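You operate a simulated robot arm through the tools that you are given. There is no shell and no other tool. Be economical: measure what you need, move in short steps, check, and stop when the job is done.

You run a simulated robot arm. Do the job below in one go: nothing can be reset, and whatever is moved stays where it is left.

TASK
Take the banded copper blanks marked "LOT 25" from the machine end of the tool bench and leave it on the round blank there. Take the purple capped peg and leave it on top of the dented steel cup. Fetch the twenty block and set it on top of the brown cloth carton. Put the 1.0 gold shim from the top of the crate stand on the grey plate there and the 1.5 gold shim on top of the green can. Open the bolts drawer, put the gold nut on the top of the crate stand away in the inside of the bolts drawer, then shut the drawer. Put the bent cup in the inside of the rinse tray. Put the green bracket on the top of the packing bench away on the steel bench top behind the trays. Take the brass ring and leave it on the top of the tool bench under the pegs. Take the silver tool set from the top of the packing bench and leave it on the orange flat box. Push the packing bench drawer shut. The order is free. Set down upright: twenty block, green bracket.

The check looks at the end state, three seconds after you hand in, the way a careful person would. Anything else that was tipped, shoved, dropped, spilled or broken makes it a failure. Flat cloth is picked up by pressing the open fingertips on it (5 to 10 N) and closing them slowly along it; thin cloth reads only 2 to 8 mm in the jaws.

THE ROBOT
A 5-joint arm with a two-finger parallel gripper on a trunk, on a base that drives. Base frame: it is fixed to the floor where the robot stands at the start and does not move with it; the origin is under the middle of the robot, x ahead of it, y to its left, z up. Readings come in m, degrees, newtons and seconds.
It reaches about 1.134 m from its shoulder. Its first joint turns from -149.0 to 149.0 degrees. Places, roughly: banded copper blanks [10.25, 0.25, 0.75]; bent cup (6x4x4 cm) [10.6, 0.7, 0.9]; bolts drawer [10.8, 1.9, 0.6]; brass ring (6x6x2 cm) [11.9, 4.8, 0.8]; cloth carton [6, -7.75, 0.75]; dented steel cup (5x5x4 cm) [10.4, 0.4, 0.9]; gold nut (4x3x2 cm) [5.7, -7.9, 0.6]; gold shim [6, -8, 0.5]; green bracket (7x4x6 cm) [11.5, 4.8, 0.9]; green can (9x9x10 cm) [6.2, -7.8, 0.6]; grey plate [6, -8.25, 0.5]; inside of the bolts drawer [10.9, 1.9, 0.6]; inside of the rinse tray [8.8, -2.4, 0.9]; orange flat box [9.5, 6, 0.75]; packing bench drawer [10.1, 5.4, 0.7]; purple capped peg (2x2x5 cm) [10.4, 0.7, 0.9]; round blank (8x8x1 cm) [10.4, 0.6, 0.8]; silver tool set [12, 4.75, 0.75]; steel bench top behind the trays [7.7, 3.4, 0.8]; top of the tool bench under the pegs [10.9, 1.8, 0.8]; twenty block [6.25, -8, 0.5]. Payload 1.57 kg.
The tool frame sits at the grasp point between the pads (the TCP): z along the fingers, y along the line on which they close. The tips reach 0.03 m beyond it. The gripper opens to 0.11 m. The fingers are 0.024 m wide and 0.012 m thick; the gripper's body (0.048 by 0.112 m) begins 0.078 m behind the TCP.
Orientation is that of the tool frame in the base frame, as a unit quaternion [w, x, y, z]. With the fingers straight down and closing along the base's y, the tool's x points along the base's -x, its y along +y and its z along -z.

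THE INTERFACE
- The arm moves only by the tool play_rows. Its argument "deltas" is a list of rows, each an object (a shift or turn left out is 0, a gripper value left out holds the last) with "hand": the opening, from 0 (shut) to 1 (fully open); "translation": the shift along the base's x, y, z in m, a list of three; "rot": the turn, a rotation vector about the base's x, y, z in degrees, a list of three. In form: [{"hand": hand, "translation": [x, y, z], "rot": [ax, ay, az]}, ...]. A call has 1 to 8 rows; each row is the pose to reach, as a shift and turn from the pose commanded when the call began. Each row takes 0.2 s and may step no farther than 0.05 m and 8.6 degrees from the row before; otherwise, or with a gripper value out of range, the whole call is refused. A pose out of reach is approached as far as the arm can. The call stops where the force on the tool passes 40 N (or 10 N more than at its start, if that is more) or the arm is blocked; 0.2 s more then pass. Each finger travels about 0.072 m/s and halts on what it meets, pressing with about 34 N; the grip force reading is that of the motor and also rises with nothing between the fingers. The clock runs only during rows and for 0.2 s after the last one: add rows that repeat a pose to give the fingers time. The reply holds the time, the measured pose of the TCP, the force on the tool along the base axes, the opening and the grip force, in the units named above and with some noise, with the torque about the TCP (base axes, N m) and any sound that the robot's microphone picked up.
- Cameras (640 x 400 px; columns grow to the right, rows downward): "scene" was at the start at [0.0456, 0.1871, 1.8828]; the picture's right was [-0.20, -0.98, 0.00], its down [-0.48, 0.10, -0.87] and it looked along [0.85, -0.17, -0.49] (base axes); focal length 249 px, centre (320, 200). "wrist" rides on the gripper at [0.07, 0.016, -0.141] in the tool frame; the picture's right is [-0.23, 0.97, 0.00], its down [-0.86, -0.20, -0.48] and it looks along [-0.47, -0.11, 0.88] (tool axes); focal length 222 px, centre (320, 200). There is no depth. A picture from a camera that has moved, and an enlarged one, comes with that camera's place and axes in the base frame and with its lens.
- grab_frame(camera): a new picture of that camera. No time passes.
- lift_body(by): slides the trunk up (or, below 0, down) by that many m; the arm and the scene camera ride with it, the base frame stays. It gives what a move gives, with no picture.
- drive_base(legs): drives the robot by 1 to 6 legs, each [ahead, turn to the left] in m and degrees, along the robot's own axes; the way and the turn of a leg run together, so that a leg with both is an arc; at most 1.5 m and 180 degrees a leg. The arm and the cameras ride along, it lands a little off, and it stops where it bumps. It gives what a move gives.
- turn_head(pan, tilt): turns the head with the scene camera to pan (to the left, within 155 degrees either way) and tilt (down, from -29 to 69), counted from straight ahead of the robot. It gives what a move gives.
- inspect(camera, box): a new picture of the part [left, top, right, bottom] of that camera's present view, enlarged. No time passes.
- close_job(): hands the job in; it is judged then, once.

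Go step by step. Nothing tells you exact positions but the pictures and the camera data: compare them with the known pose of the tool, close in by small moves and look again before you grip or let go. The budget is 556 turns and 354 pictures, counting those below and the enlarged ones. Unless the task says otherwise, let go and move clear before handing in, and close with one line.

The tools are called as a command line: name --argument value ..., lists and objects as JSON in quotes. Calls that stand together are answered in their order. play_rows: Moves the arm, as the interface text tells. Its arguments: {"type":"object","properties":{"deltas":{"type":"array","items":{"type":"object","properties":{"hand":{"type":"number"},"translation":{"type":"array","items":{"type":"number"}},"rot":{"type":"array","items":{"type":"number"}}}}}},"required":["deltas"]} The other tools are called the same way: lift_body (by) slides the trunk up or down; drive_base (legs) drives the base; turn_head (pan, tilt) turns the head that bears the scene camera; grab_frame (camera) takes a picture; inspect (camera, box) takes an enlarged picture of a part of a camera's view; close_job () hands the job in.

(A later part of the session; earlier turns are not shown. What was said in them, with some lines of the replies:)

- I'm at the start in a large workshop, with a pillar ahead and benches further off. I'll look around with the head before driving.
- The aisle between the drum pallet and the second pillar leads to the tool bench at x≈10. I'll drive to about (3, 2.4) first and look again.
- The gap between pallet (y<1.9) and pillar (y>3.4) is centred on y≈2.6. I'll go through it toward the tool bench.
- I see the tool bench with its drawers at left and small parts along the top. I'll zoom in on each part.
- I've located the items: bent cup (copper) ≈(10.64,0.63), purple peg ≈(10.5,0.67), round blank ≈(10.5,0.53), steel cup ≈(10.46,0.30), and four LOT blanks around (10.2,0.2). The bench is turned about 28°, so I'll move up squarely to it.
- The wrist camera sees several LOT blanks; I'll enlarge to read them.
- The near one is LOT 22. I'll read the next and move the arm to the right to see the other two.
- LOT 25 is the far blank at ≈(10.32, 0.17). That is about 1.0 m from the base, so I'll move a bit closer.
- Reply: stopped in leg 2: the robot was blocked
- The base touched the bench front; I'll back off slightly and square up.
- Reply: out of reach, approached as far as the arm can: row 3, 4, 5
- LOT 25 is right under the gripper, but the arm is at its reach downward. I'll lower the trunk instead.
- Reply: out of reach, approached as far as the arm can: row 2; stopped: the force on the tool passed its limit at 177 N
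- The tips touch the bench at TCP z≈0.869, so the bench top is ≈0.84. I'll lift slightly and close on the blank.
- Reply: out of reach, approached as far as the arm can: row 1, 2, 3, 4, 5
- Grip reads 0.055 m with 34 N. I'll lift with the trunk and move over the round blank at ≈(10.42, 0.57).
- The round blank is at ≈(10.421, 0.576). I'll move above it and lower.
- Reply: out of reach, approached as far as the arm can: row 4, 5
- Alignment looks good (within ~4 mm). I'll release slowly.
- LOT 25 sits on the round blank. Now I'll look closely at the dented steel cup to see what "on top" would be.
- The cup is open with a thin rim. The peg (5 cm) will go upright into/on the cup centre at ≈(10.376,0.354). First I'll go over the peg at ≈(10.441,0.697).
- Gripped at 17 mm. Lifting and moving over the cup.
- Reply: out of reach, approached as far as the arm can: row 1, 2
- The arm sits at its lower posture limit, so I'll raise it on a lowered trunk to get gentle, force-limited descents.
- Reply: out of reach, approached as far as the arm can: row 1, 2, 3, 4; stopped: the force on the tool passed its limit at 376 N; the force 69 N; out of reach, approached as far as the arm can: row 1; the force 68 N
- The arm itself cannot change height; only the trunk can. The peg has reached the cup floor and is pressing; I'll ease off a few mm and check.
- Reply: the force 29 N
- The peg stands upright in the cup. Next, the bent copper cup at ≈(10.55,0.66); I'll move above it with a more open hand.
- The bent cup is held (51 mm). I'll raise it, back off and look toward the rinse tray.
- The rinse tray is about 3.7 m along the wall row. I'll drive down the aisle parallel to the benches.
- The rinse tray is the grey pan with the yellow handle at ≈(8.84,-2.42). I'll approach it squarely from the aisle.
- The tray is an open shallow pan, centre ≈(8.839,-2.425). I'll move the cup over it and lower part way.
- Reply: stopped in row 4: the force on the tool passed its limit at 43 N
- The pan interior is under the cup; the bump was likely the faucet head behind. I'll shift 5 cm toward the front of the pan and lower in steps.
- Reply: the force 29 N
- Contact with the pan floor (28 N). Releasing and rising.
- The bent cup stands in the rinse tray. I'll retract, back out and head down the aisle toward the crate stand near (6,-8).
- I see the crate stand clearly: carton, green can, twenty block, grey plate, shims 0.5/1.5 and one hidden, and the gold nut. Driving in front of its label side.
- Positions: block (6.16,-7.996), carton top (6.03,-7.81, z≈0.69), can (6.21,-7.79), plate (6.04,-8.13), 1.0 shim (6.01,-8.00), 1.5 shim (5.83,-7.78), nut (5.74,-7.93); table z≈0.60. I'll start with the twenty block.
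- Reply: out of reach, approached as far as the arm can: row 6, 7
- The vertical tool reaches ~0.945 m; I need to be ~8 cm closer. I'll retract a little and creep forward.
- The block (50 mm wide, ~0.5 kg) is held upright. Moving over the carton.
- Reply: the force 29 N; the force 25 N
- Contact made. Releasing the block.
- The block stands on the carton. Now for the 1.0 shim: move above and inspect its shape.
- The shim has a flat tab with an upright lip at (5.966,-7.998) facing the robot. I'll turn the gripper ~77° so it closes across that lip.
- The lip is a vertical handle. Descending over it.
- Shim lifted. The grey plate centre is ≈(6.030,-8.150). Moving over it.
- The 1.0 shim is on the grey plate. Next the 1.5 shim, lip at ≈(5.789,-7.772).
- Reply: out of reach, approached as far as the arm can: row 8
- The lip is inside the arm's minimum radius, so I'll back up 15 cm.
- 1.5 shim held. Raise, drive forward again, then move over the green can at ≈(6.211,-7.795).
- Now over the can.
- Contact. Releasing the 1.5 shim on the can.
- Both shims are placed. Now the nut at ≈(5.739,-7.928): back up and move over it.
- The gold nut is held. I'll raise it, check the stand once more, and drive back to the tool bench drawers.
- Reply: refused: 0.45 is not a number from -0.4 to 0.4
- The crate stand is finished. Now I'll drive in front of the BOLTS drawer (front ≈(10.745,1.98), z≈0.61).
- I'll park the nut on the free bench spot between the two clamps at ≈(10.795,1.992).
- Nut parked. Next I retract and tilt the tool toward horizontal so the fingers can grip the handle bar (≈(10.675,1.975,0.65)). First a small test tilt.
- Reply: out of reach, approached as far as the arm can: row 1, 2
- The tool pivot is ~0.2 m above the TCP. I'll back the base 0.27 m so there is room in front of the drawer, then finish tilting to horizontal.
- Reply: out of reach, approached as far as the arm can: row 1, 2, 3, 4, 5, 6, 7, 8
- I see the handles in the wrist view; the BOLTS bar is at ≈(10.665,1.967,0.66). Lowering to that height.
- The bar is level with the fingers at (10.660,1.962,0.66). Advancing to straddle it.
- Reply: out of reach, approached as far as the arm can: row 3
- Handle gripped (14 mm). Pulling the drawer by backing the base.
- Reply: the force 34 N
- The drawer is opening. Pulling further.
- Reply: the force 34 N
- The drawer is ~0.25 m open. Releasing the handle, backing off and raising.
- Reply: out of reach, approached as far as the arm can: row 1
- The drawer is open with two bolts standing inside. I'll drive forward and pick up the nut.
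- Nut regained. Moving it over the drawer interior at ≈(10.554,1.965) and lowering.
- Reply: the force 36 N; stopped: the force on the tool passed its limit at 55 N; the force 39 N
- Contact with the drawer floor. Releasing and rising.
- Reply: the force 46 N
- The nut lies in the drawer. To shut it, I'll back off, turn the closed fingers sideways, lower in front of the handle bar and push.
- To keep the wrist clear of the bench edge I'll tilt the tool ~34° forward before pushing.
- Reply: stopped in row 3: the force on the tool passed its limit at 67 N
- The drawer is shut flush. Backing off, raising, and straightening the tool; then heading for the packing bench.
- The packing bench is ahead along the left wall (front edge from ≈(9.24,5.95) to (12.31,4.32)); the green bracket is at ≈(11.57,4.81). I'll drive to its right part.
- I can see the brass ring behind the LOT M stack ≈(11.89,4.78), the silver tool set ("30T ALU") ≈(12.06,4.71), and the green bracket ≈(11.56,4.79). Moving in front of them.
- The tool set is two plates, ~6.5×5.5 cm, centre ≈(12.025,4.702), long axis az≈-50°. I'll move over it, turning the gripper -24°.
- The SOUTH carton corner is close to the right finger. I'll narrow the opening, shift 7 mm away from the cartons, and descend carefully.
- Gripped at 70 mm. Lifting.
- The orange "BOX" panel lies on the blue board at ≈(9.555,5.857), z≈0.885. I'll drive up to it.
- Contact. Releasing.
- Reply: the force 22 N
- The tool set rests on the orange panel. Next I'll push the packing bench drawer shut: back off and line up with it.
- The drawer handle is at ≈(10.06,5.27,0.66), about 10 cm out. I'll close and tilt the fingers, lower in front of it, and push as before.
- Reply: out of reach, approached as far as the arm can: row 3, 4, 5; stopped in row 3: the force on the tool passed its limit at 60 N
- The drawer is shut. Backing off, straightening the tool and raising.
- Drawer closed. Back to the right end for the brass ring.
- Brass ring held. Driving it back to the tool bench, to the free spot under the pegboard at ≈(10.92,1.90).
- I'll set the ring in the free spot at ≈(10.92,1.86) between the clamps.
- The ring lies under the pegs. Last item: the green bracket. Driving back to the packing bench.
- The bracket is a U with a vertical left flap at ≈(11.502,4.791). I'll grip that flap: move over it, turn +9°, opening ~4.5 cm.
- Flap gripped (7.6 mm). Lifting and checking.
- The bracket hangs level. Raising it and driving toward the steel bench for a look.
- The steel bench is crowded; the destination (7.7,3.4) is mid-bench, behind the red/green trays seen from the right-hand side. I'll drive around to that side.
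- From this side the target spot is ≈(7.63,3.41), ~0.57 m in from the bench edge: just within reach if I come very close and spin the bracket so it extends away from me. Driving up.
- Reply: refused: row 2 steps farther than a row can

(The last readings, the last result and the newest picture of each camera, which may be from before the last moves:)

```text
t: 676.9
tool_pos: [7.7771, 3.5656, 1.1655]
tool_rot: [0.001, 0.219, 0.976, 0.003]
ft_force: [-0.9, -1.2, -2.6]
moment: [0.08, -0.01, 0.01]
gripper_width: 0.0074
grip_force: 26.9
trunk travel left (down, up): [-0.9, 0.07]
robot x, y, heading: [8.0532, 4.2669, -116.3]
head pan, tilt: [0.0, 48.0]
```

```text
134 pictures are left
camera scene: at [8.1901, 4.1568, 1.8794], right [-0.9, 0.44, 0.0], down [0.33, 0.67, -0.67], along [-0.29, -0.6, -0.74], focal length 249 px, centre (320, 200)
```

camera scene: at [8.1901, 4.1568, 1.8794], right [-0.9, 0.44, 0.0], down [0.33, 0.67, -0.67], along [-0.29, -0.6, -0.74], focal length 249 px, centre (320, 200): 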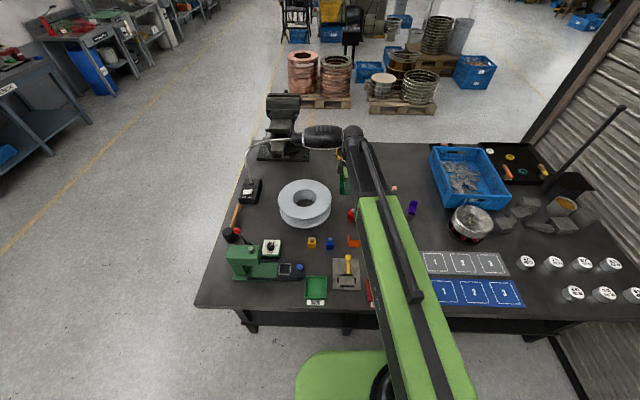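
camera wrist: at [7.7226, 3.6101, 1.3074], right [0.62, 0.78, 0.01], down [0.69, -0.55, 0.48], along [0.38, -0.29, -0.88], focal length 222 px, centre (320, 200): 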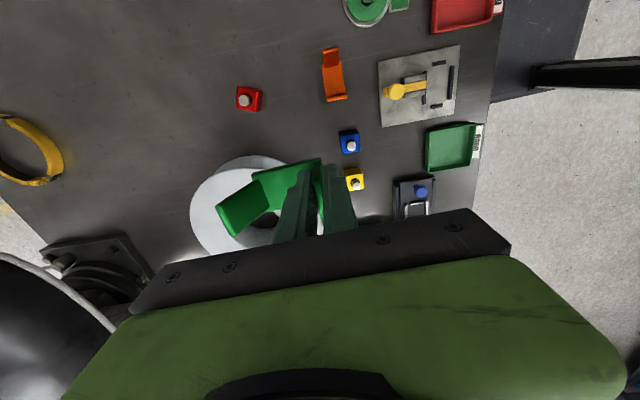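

play_rows --deltas '[{"translation": [-0.035, -0.015, 0]}, {"translation": [-0.07, -0.035, 0]}, {"translation": [-0.1, -0.06, 0]}, {"translation": [-0.125, -0.09, 0]}, {"translation": [-0.151, -0.128, 0]}]'

grab_frame --camera "wrist"

grab_frame --camera "scene"

```text
t: 678.1
tool_pos: [7.626, 3.4374, 1.1646]
tool_rot: [0.0, 0.219, 0.976, 0.002]
ft_force: [0.0, 0.0, -0.2]
moment: [0.05, -0.03, 0.02]
gripper_width: 0.0077
grip_force: 26.7
trunk travel left (down, up): [-0.9, 0.07]
robot x, y, heading: [8.0516, 4.269, -116.1]
head pan, tilt: [0.0, 48.0]
```

```text
133 pictures are left
camera wrist: at [7.5718, 3.4824, 1.3077], right [0.62, 0.78, 0.0], down [0.69, -0.55, 0.48], along [0.38, -0.29, -0.88], focal length 222 px, centre (320, 200)
```

wrist: 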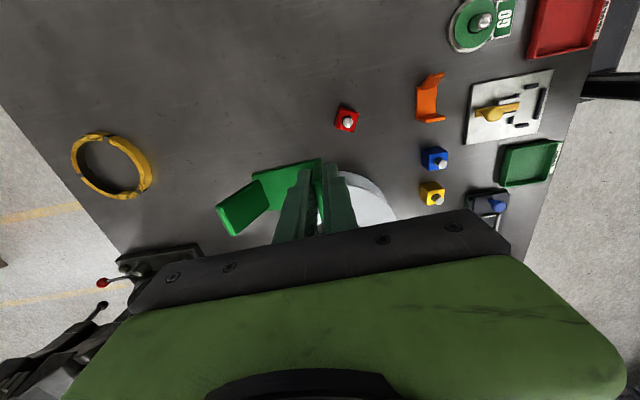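

```text
132 pictures are left
camera scene: at [8.1904, 4.158, 1.8794], right [-0.9, 0.44, 0.0], down [0.33, 0.67, -0.67], along [-0.29, -0.6, -0.74], focal length 249 px, centre (320, 200)
```

scene: 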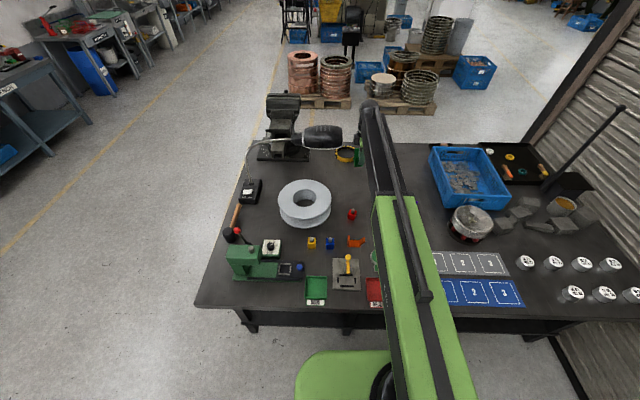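

lift_body --by -0.12

grab_frame --camera "scene"

grab_frame --camera "wrist"

```text
t: 679.6
tool_pos: [7.628, 3.4397, 1.0464]
tool_rot: [0.0, 0.219, 0.976, 0.002]
ft_force: [0.6, -0.4, -1.8]
moment: [-0.02, -0.01, -0.03]
gripper_width: 0.0073
grip_force: 26.9
trunk travel left (down, up): [-0.78, 0.19]
robot x, y, heading: [8.0523, 4.264, -116.4]
head pan, tilt: [0.0, 48.0]
```

```text
131 pictures are left
camera scene: at [8.1912, 4.1592, 1.7595], right [-0.9, 0.44, 0.0], down [0.33, 0.67, -0.67], along [-0.29, -0.6, -0.74], focal length 249 px, centre (320, 200)
```

scene: 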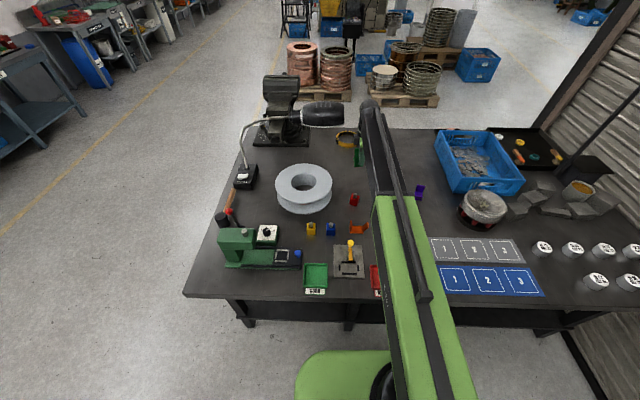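

```text
130 pictures are left
camera wrist: at [7.5727, 3.4839, 1.1885], right [0.62, 0.78, 0.0], down [0.69, -0.55, 0.48], along [0.38, -0.29, -0.88], focal length 222 px, centre (320, 200)
```

wrist: 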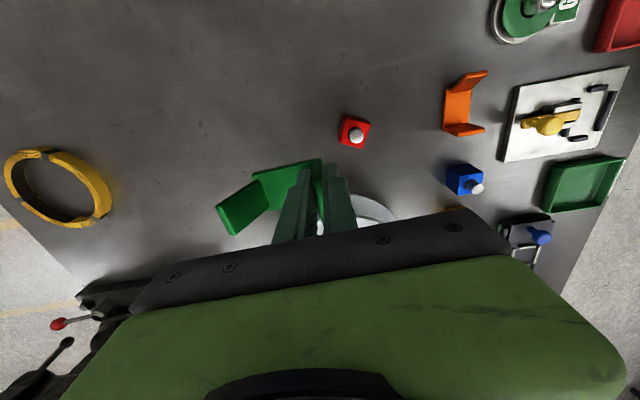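

lift_body --by -0.12

grab_frame --camera "wrist"

grab_frame --camera "scene"

```text
t: 681.1
tool_pos: [7.6271, 3.4389, 0.9254]
tool_rot: [0.0, 0.219, 0.976, 0.002]
ft_force: [0.2, -1.0, -0.6]
moment: [0.03, -0.01, 0.02]
gripper_width: 0.0075
grip_force: 26.8
trunk travel left (down, up): [-0.66, 0.31]
robot x, y, heading: [8.0543, 4.2729, -115.9]
head pan, tilt: [0.0, 48.0]
```

```text
129 pictures are left
camera wrist: at [7.5727, 3.4839, 1.0685], right [0.62, 0.78, 0.0], down [0.69, -0.55, 0.48], along [0.38, -0.29, -0.88], focal length 222 px, centre (320, 200)
```

wrist: 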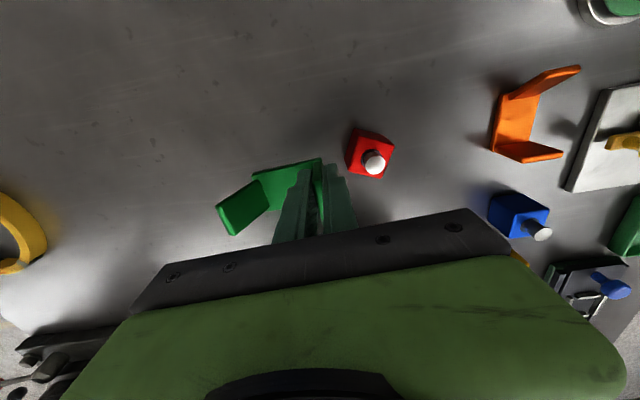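

```text
128 pictures are left
camera scene: at [8.1912, 4.1592, 1.6395], right [-0.9, 0.44, 0.0], down [0.33, 0.67, -0.67], along [-0.29, -0.6, -0.74], focal length 249 px, centre (320, 200)
```

scene: 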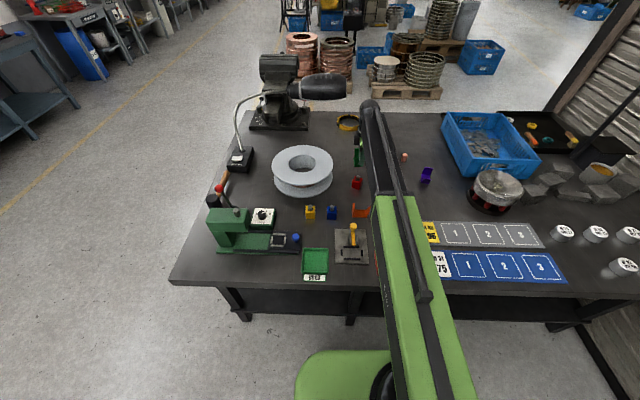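

I'll shift 3 cm sideways away from the red block and continue down.

play_rows --deltas '[{"translation": [-0.014, 0.0065, 0]}, {"translation": [-0.027, 0.0128, 0]}]'

lift_body --by -0.04

grab_frame --camera "wrist"

```text
t: 681.7
tool_pos: [7.6004, 3.4506, 0.9263]
tool_rot: [0.0, 0.219, 0.976, 0.001]
ft_force: [-0.2, 0.2, -0.9]
moment: [0.02, 0.0, 0.02]
gripper_width: 0.0077
grip_force: 26.9
trunk travel left (down, up): [-0.66, 0.31]
robot x, y, heading: [8.055, 4.2692, -116.2]
head pan, tilt: [0.0, 48.0]
```

```text
t: 682.5
tool_pos: [7.6005, 3.4511, 0.8855]
tool_rot: [0.001, 0.219, 0.976, 0.002]
ft_force: [-0.2, 0.5, -1.2]
moment: [0.03, 0.0, 0.0]
gripper_width: 0.0075
grip_force: 26.3
trunk travel left (down, up): [-0.62, 0.35]
robot x, y, heading: [8.0494, 4.2689, -116.1]
head pan, tilt: [0.0, 48.0]
```

```text
127 pictures are left
camera wrist: at [7.5455, 3.4958, 1.0285], right [0.62, 0.78, 0.0], down [0.69, -0.55, 0.48], along [0.38, -0.29, -0.88], focal length 222 px, centre (320, 200)
```

wrist: 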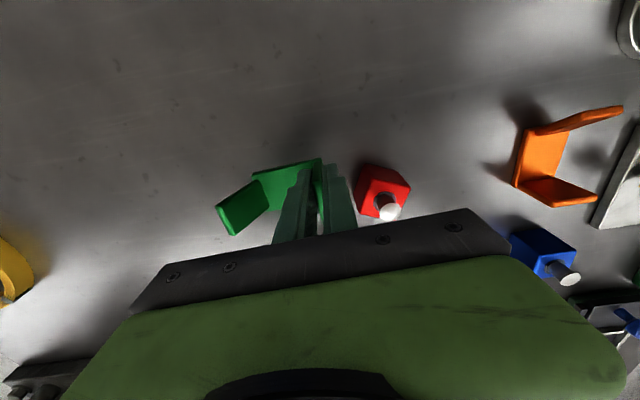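

inspect --camera "scene" --box '[320, 110, 420, 172]'

inspect --camera "wrist" --box '[200, 120, 440, 260]'

```text
6.40 times, centred on (370, 141) of scene
camera zoom: at [8.1912, 4.1593, 1.5994], right [-0.9, 0.44, 0.0], down [0.33, 0.67, -0.67], along [-0.29, -0.6, -0.74], focal length 1591 px, centre (0, 578)
```

zoom: 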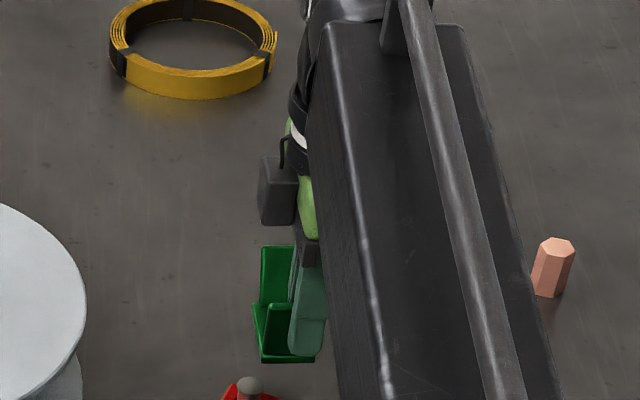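

```text
2.67 times, centred on (320, 190) of wrist
camera zoom: at [7.5455, 3.4958, 1.0285], right [0.62, 0.78, 0.0], down [0.69, -0.55, 0.48], along [0.38, -0.29, -0.88], focal length 592 px, centre (320, 227)
```

zoom: 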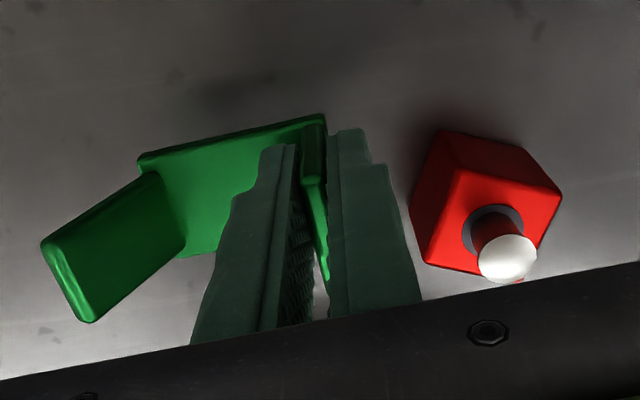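

play_rows --deltas '[{"translation": [-0.018, 0.0086, 0]}]'

lift_body --by -0.02

inspect --camera "wrist" --box '[200, 120, 440, 260]'

```text
t: 682.9
tool_pos: [7.5817, 3.4609, 0.8861]
tool_rot: [0.0, 0.219, 0.976, 0.002]
ft_force: [-0.4, -0.1, -0.3]
moment: [0.02, -0.04, 0.0]
gripper_width: 0.0077
grip_force: 26.6
trunk travel left (down, up): [-0.62, 0.35]
robot x, y, heading: [8.0539, 4.2659, -116.2]
head pan, tilt: [0.0, 48.0]
```

```text
t: 683.6
tool_pos: [7.5829, 3.4609, 0.8666]
tool_rot: [0.001, 0.219, 0.976, 0.002]
ft_force: [0.1, -0.2, -0.7]
moment: [0.01, 0.02, -0.02]
gripper_width: 0.0075
grip_force: 26.8
trunk travel left (down, up): [-0.6, 0.37]
robot x, y, heading: [8.0543, 4.2651, -116.1]
head pan, tilt: [0.0, 48.0]
```

```text
2.67 times, centred on (320, 190) of wrist
camera zoom: at [7.5276, 3.5054, 1.0084], right [0.62, 0.78, 0.0], down [0.69, -0.55, 0.48], along [0.38, -0.29, -0.88], focal length 592 px, centre (320, 227)
```

zoom: 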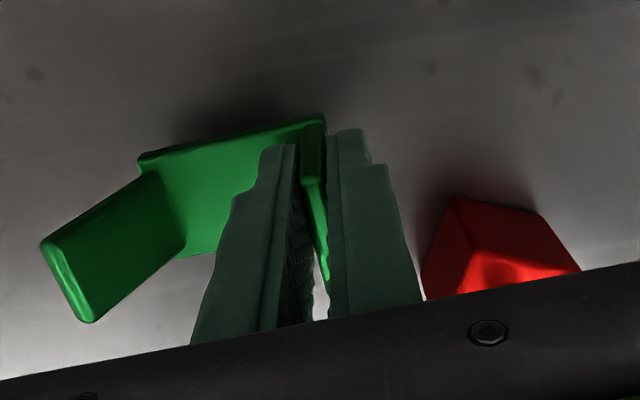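

lift_body --by -0.015

inspect --camera "wrist" --box '[200, 80, 440, 220]'

```text
t: 684.2
tool_pos: [7.5821, 3.4612, 0.852]
tool_rot: [0.001, 0.219, 0.976, 0.001]
ft_force: [-0.1, -0.3, -0.1]
moment: [0.04, -0.03, 0.01]
gripper_width: 0.0075
grip_force: 27.0
trunk travel left (down, up): [-0.585, 0.385]
robot x, y, heading: [8.0572, 4.2658, -116.2]
head pan, tilt: [0.0, 48.0]
```

```text
2.67 times, centred on (320, 150) of wrist
camera zoom: at [7.5276, 3.5054, 0.9935], right [0.62, 0.78, 0.0], down [0.69, -0.55, 0.48], along [0.38, -0.29, -0.88], focal length 592 px, centre (320, 333)
```

zoom: 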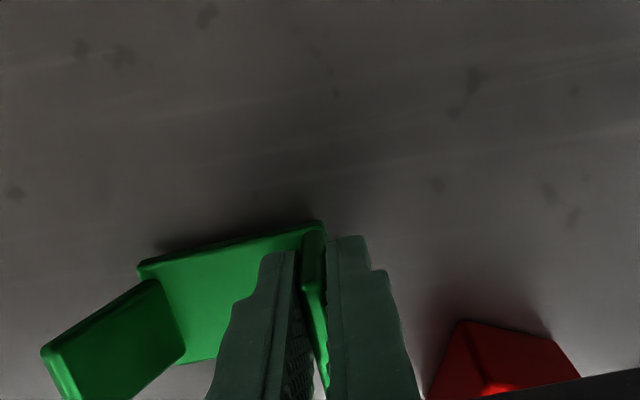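

lift_body --by -0.004

lift_body --by -0.003

inspect --camera "wrist" --box '[200, 80, 440, 220]'

```text
t: 684.8
tool_pos: [7.5827, 3.4613, 0.8476]
tool_rot: [0.0, 0.219, 0.976, 0.002]
ft_force: [-0.6, 0.3, -1.4]
moment: [0.02, 0.01, 0.03]
gripper_width: 0.0078
grip_force: 27.1
trunk travel left (down, up): [-0.581, 0.389]
robot x, y, heading: [8.0511, 4.2665, -116.0]
head pan, tilt: [0.0, 48.0]
```

```text
t: 685.3
tool_pos: [7.5819, 3.4605, 0.8471]
tool_rot: [-0.001, 0.218, 0.976, 0.0]
ft_force: [-4.3, -6.6, 21.3]
moment: [-0.3, -0.08, -0.04]
gripper_width: 0.0074
grip_force: 26.4
trunk travel left (down, up): [-0.578, 0.392]
robot x, y, heading: [8.0514, 4.2652, -116.2]
head pan, tilt: [0.0, 48.0]
```

```text
2.67 times, centred on (320, 150) of wrist
camera zoom: at [7.528, 3.5062, 0.9882], right [0.62, 0.78, 0.0], down [0.69, -0.55, 0.48], along [0.38, -0.3, -0.88], focal length 592 px, centre (320, 333)
```

zoom: 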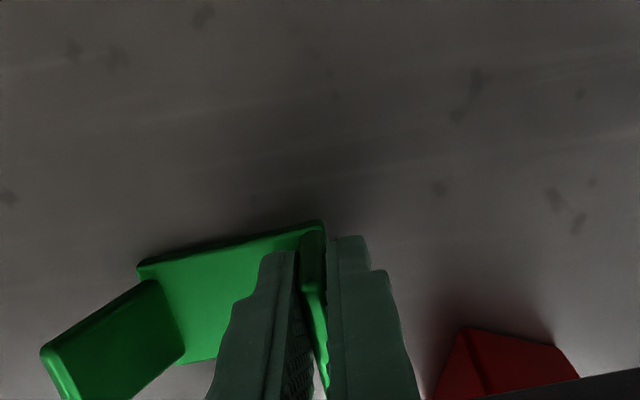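

Contact with the bench. Opening just enough and lifting straight up.

play_rows --deltas '[{"hand": 0.1}, {"hand": 0.15}, {"hand": 0.2}, {"hand": 0.2}]'

lift_body --by 0.12

grab_frame --camera "wrist"

inspect --camera "scene" --box '[290, 110, 450, 210]'

```text
t: 686.3
tool_pos: [7.5824, 3.462, 0.8453]
tool_rot: [0.0, 0.219, 0.976, 0.001]
ft_force: [-1.0, 0.5, 0.7]
moment: [-0.01, -0.01, 0.04]
gripper_width: 0.022
grip_force: 0.0
trunk travel left (down, up): [-0.578, 0.392]
robot x, y, heading: [8.0508, 4.2678, -116.4]
head pan, tilt: [0.0, 48.0]
```

```text
t: 687.8
tool_pos: [7.5821, 3.4601, 0.9641]
tool_rot: [0.0, 0.219, 0.976, 0.002]
ft_force: [-0.5, 0.1, -0.1]
moment: [0.01, -0.05, 0.02]
gripper_width: 0.0219
grip_force: 0.0
trunk travel left (down, up): [-0.698, 0.272]
robot x, y, heading: [8.0525, 4.266, -115.8]
head pan, tilt: [0.0, 48.0]
```

```text
121 pictures are left
camera wrist: at [7.5276, 3.5054, 1.1064], right [0.62, 0.78, 0.0], down [0.69, -0.55, 0.48], along [0.38, -0.29, -0.88], focal length 222 px, centre (320, 200)
```

wrist: 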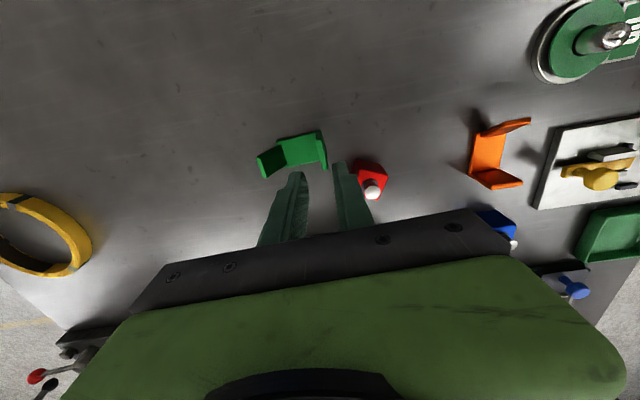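

```text
4.00 times, centred on (370, 160) of scene
camera zoom: at [8.1912, 4.1592, 1.6774], right [-0.9, 0.44, 0.0], down [0.33, 0.67, -0.67], along [-0.29, -0.6, -0.74], focal length 994 px, centre (120, 360)
```

zoom: 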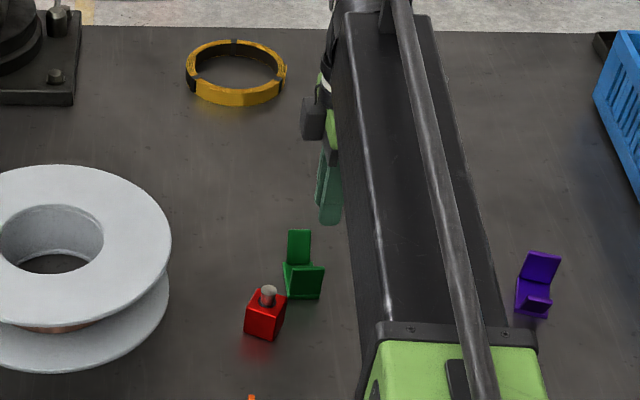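

The bracket stands upright behind the trays. I'll rise, back clear and take a last look.

lift_body --by 0.19

drive_base --legs '[[-0.5, 0]]'

turn_head --pan 0 --tilt 35

inspect --camera "scene" --box '[230, 150, 470, 300]'

```text
t: 689.9
tool_pos: [7.5821, 3.4612, 1.1542]
tool_rot: [0.001, 0.218, 0.976, 0.001]
ft_force: [-0.1, -0.3, 0.4]
moment: [-0.01, 0.0, 0.01]
gripper_width: 0.0219
grip_force: 0.1
trunk travel left (down, up): [-0.888, 0.082]
robot x, y, heading: [8.0504, 4.2643, -116.0]
head pan, tilt: [0.0, 48.0]
```

```text
t: 692.8
tool_pos: [7.8052, 3.8998, 1.1555]
tool_rot: [0.0, 0.214, 0.977, 0.002]
ft_force: [0.7, -0.1, 0.4]
moment: [0.0, 0.03, 0.02]
gripper_width: 0.022
grip_force: 0.0
trunk travel left (down, up): [-0.888, 0.082]
robot x, y, heading: [8.2688, 4.7107, -115.2]
head pan, tilt: [0.0, 48.0]
```

```text
t: 693.5
tool_pos: [7.8058, 3.8996, 1.1544]
tool_rot: [0.001, 0.214, 0.977, 0.002]
ft_force: [-0.2, -0.8, -0.2]
moment: [-0.02, 0.04, 0.0]
gripper_width: 0.0219
grip_force: 0.0
trunk travel left (down, up): [-0.888, 0.082]
robot x, y, heading: [8.2722, 4.7092, -115.4]
head pan, tilt: [0.0, 35.0]
```

```text
2.67 times, centred on (350, 225) of scene
camera zoom: at [8.4045, 4.5955, 1.8864], right [-0.9, 0.43, 0.0], down [0.25, 0.52, -0.82], along [-0.35, -0.74, -0.57], focal length 663 px, centre (240, 133)
```

zoom: 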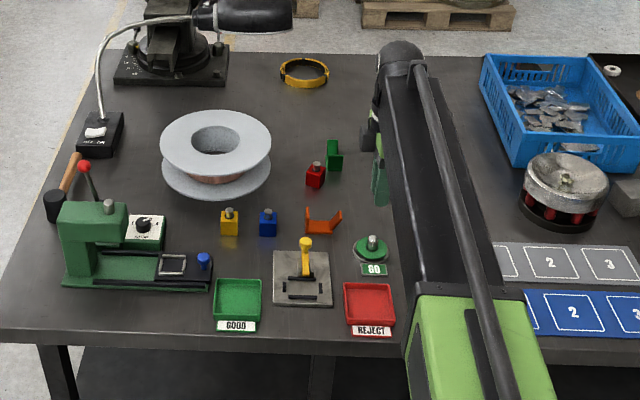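

Everything is placed: the bracket stands upright behind the GOOD/REJECT trays, and the gripper is empty and clear. Handing in.

close_job

```text
The job is handed in.
```

I did every item on the list and handed the job in with the gripper empty and clear. Two things to know: the gripper bumped what looked like the rinse bench faucet at about 43 N, and I didn't look back inside the bolts drawer after shutting it.
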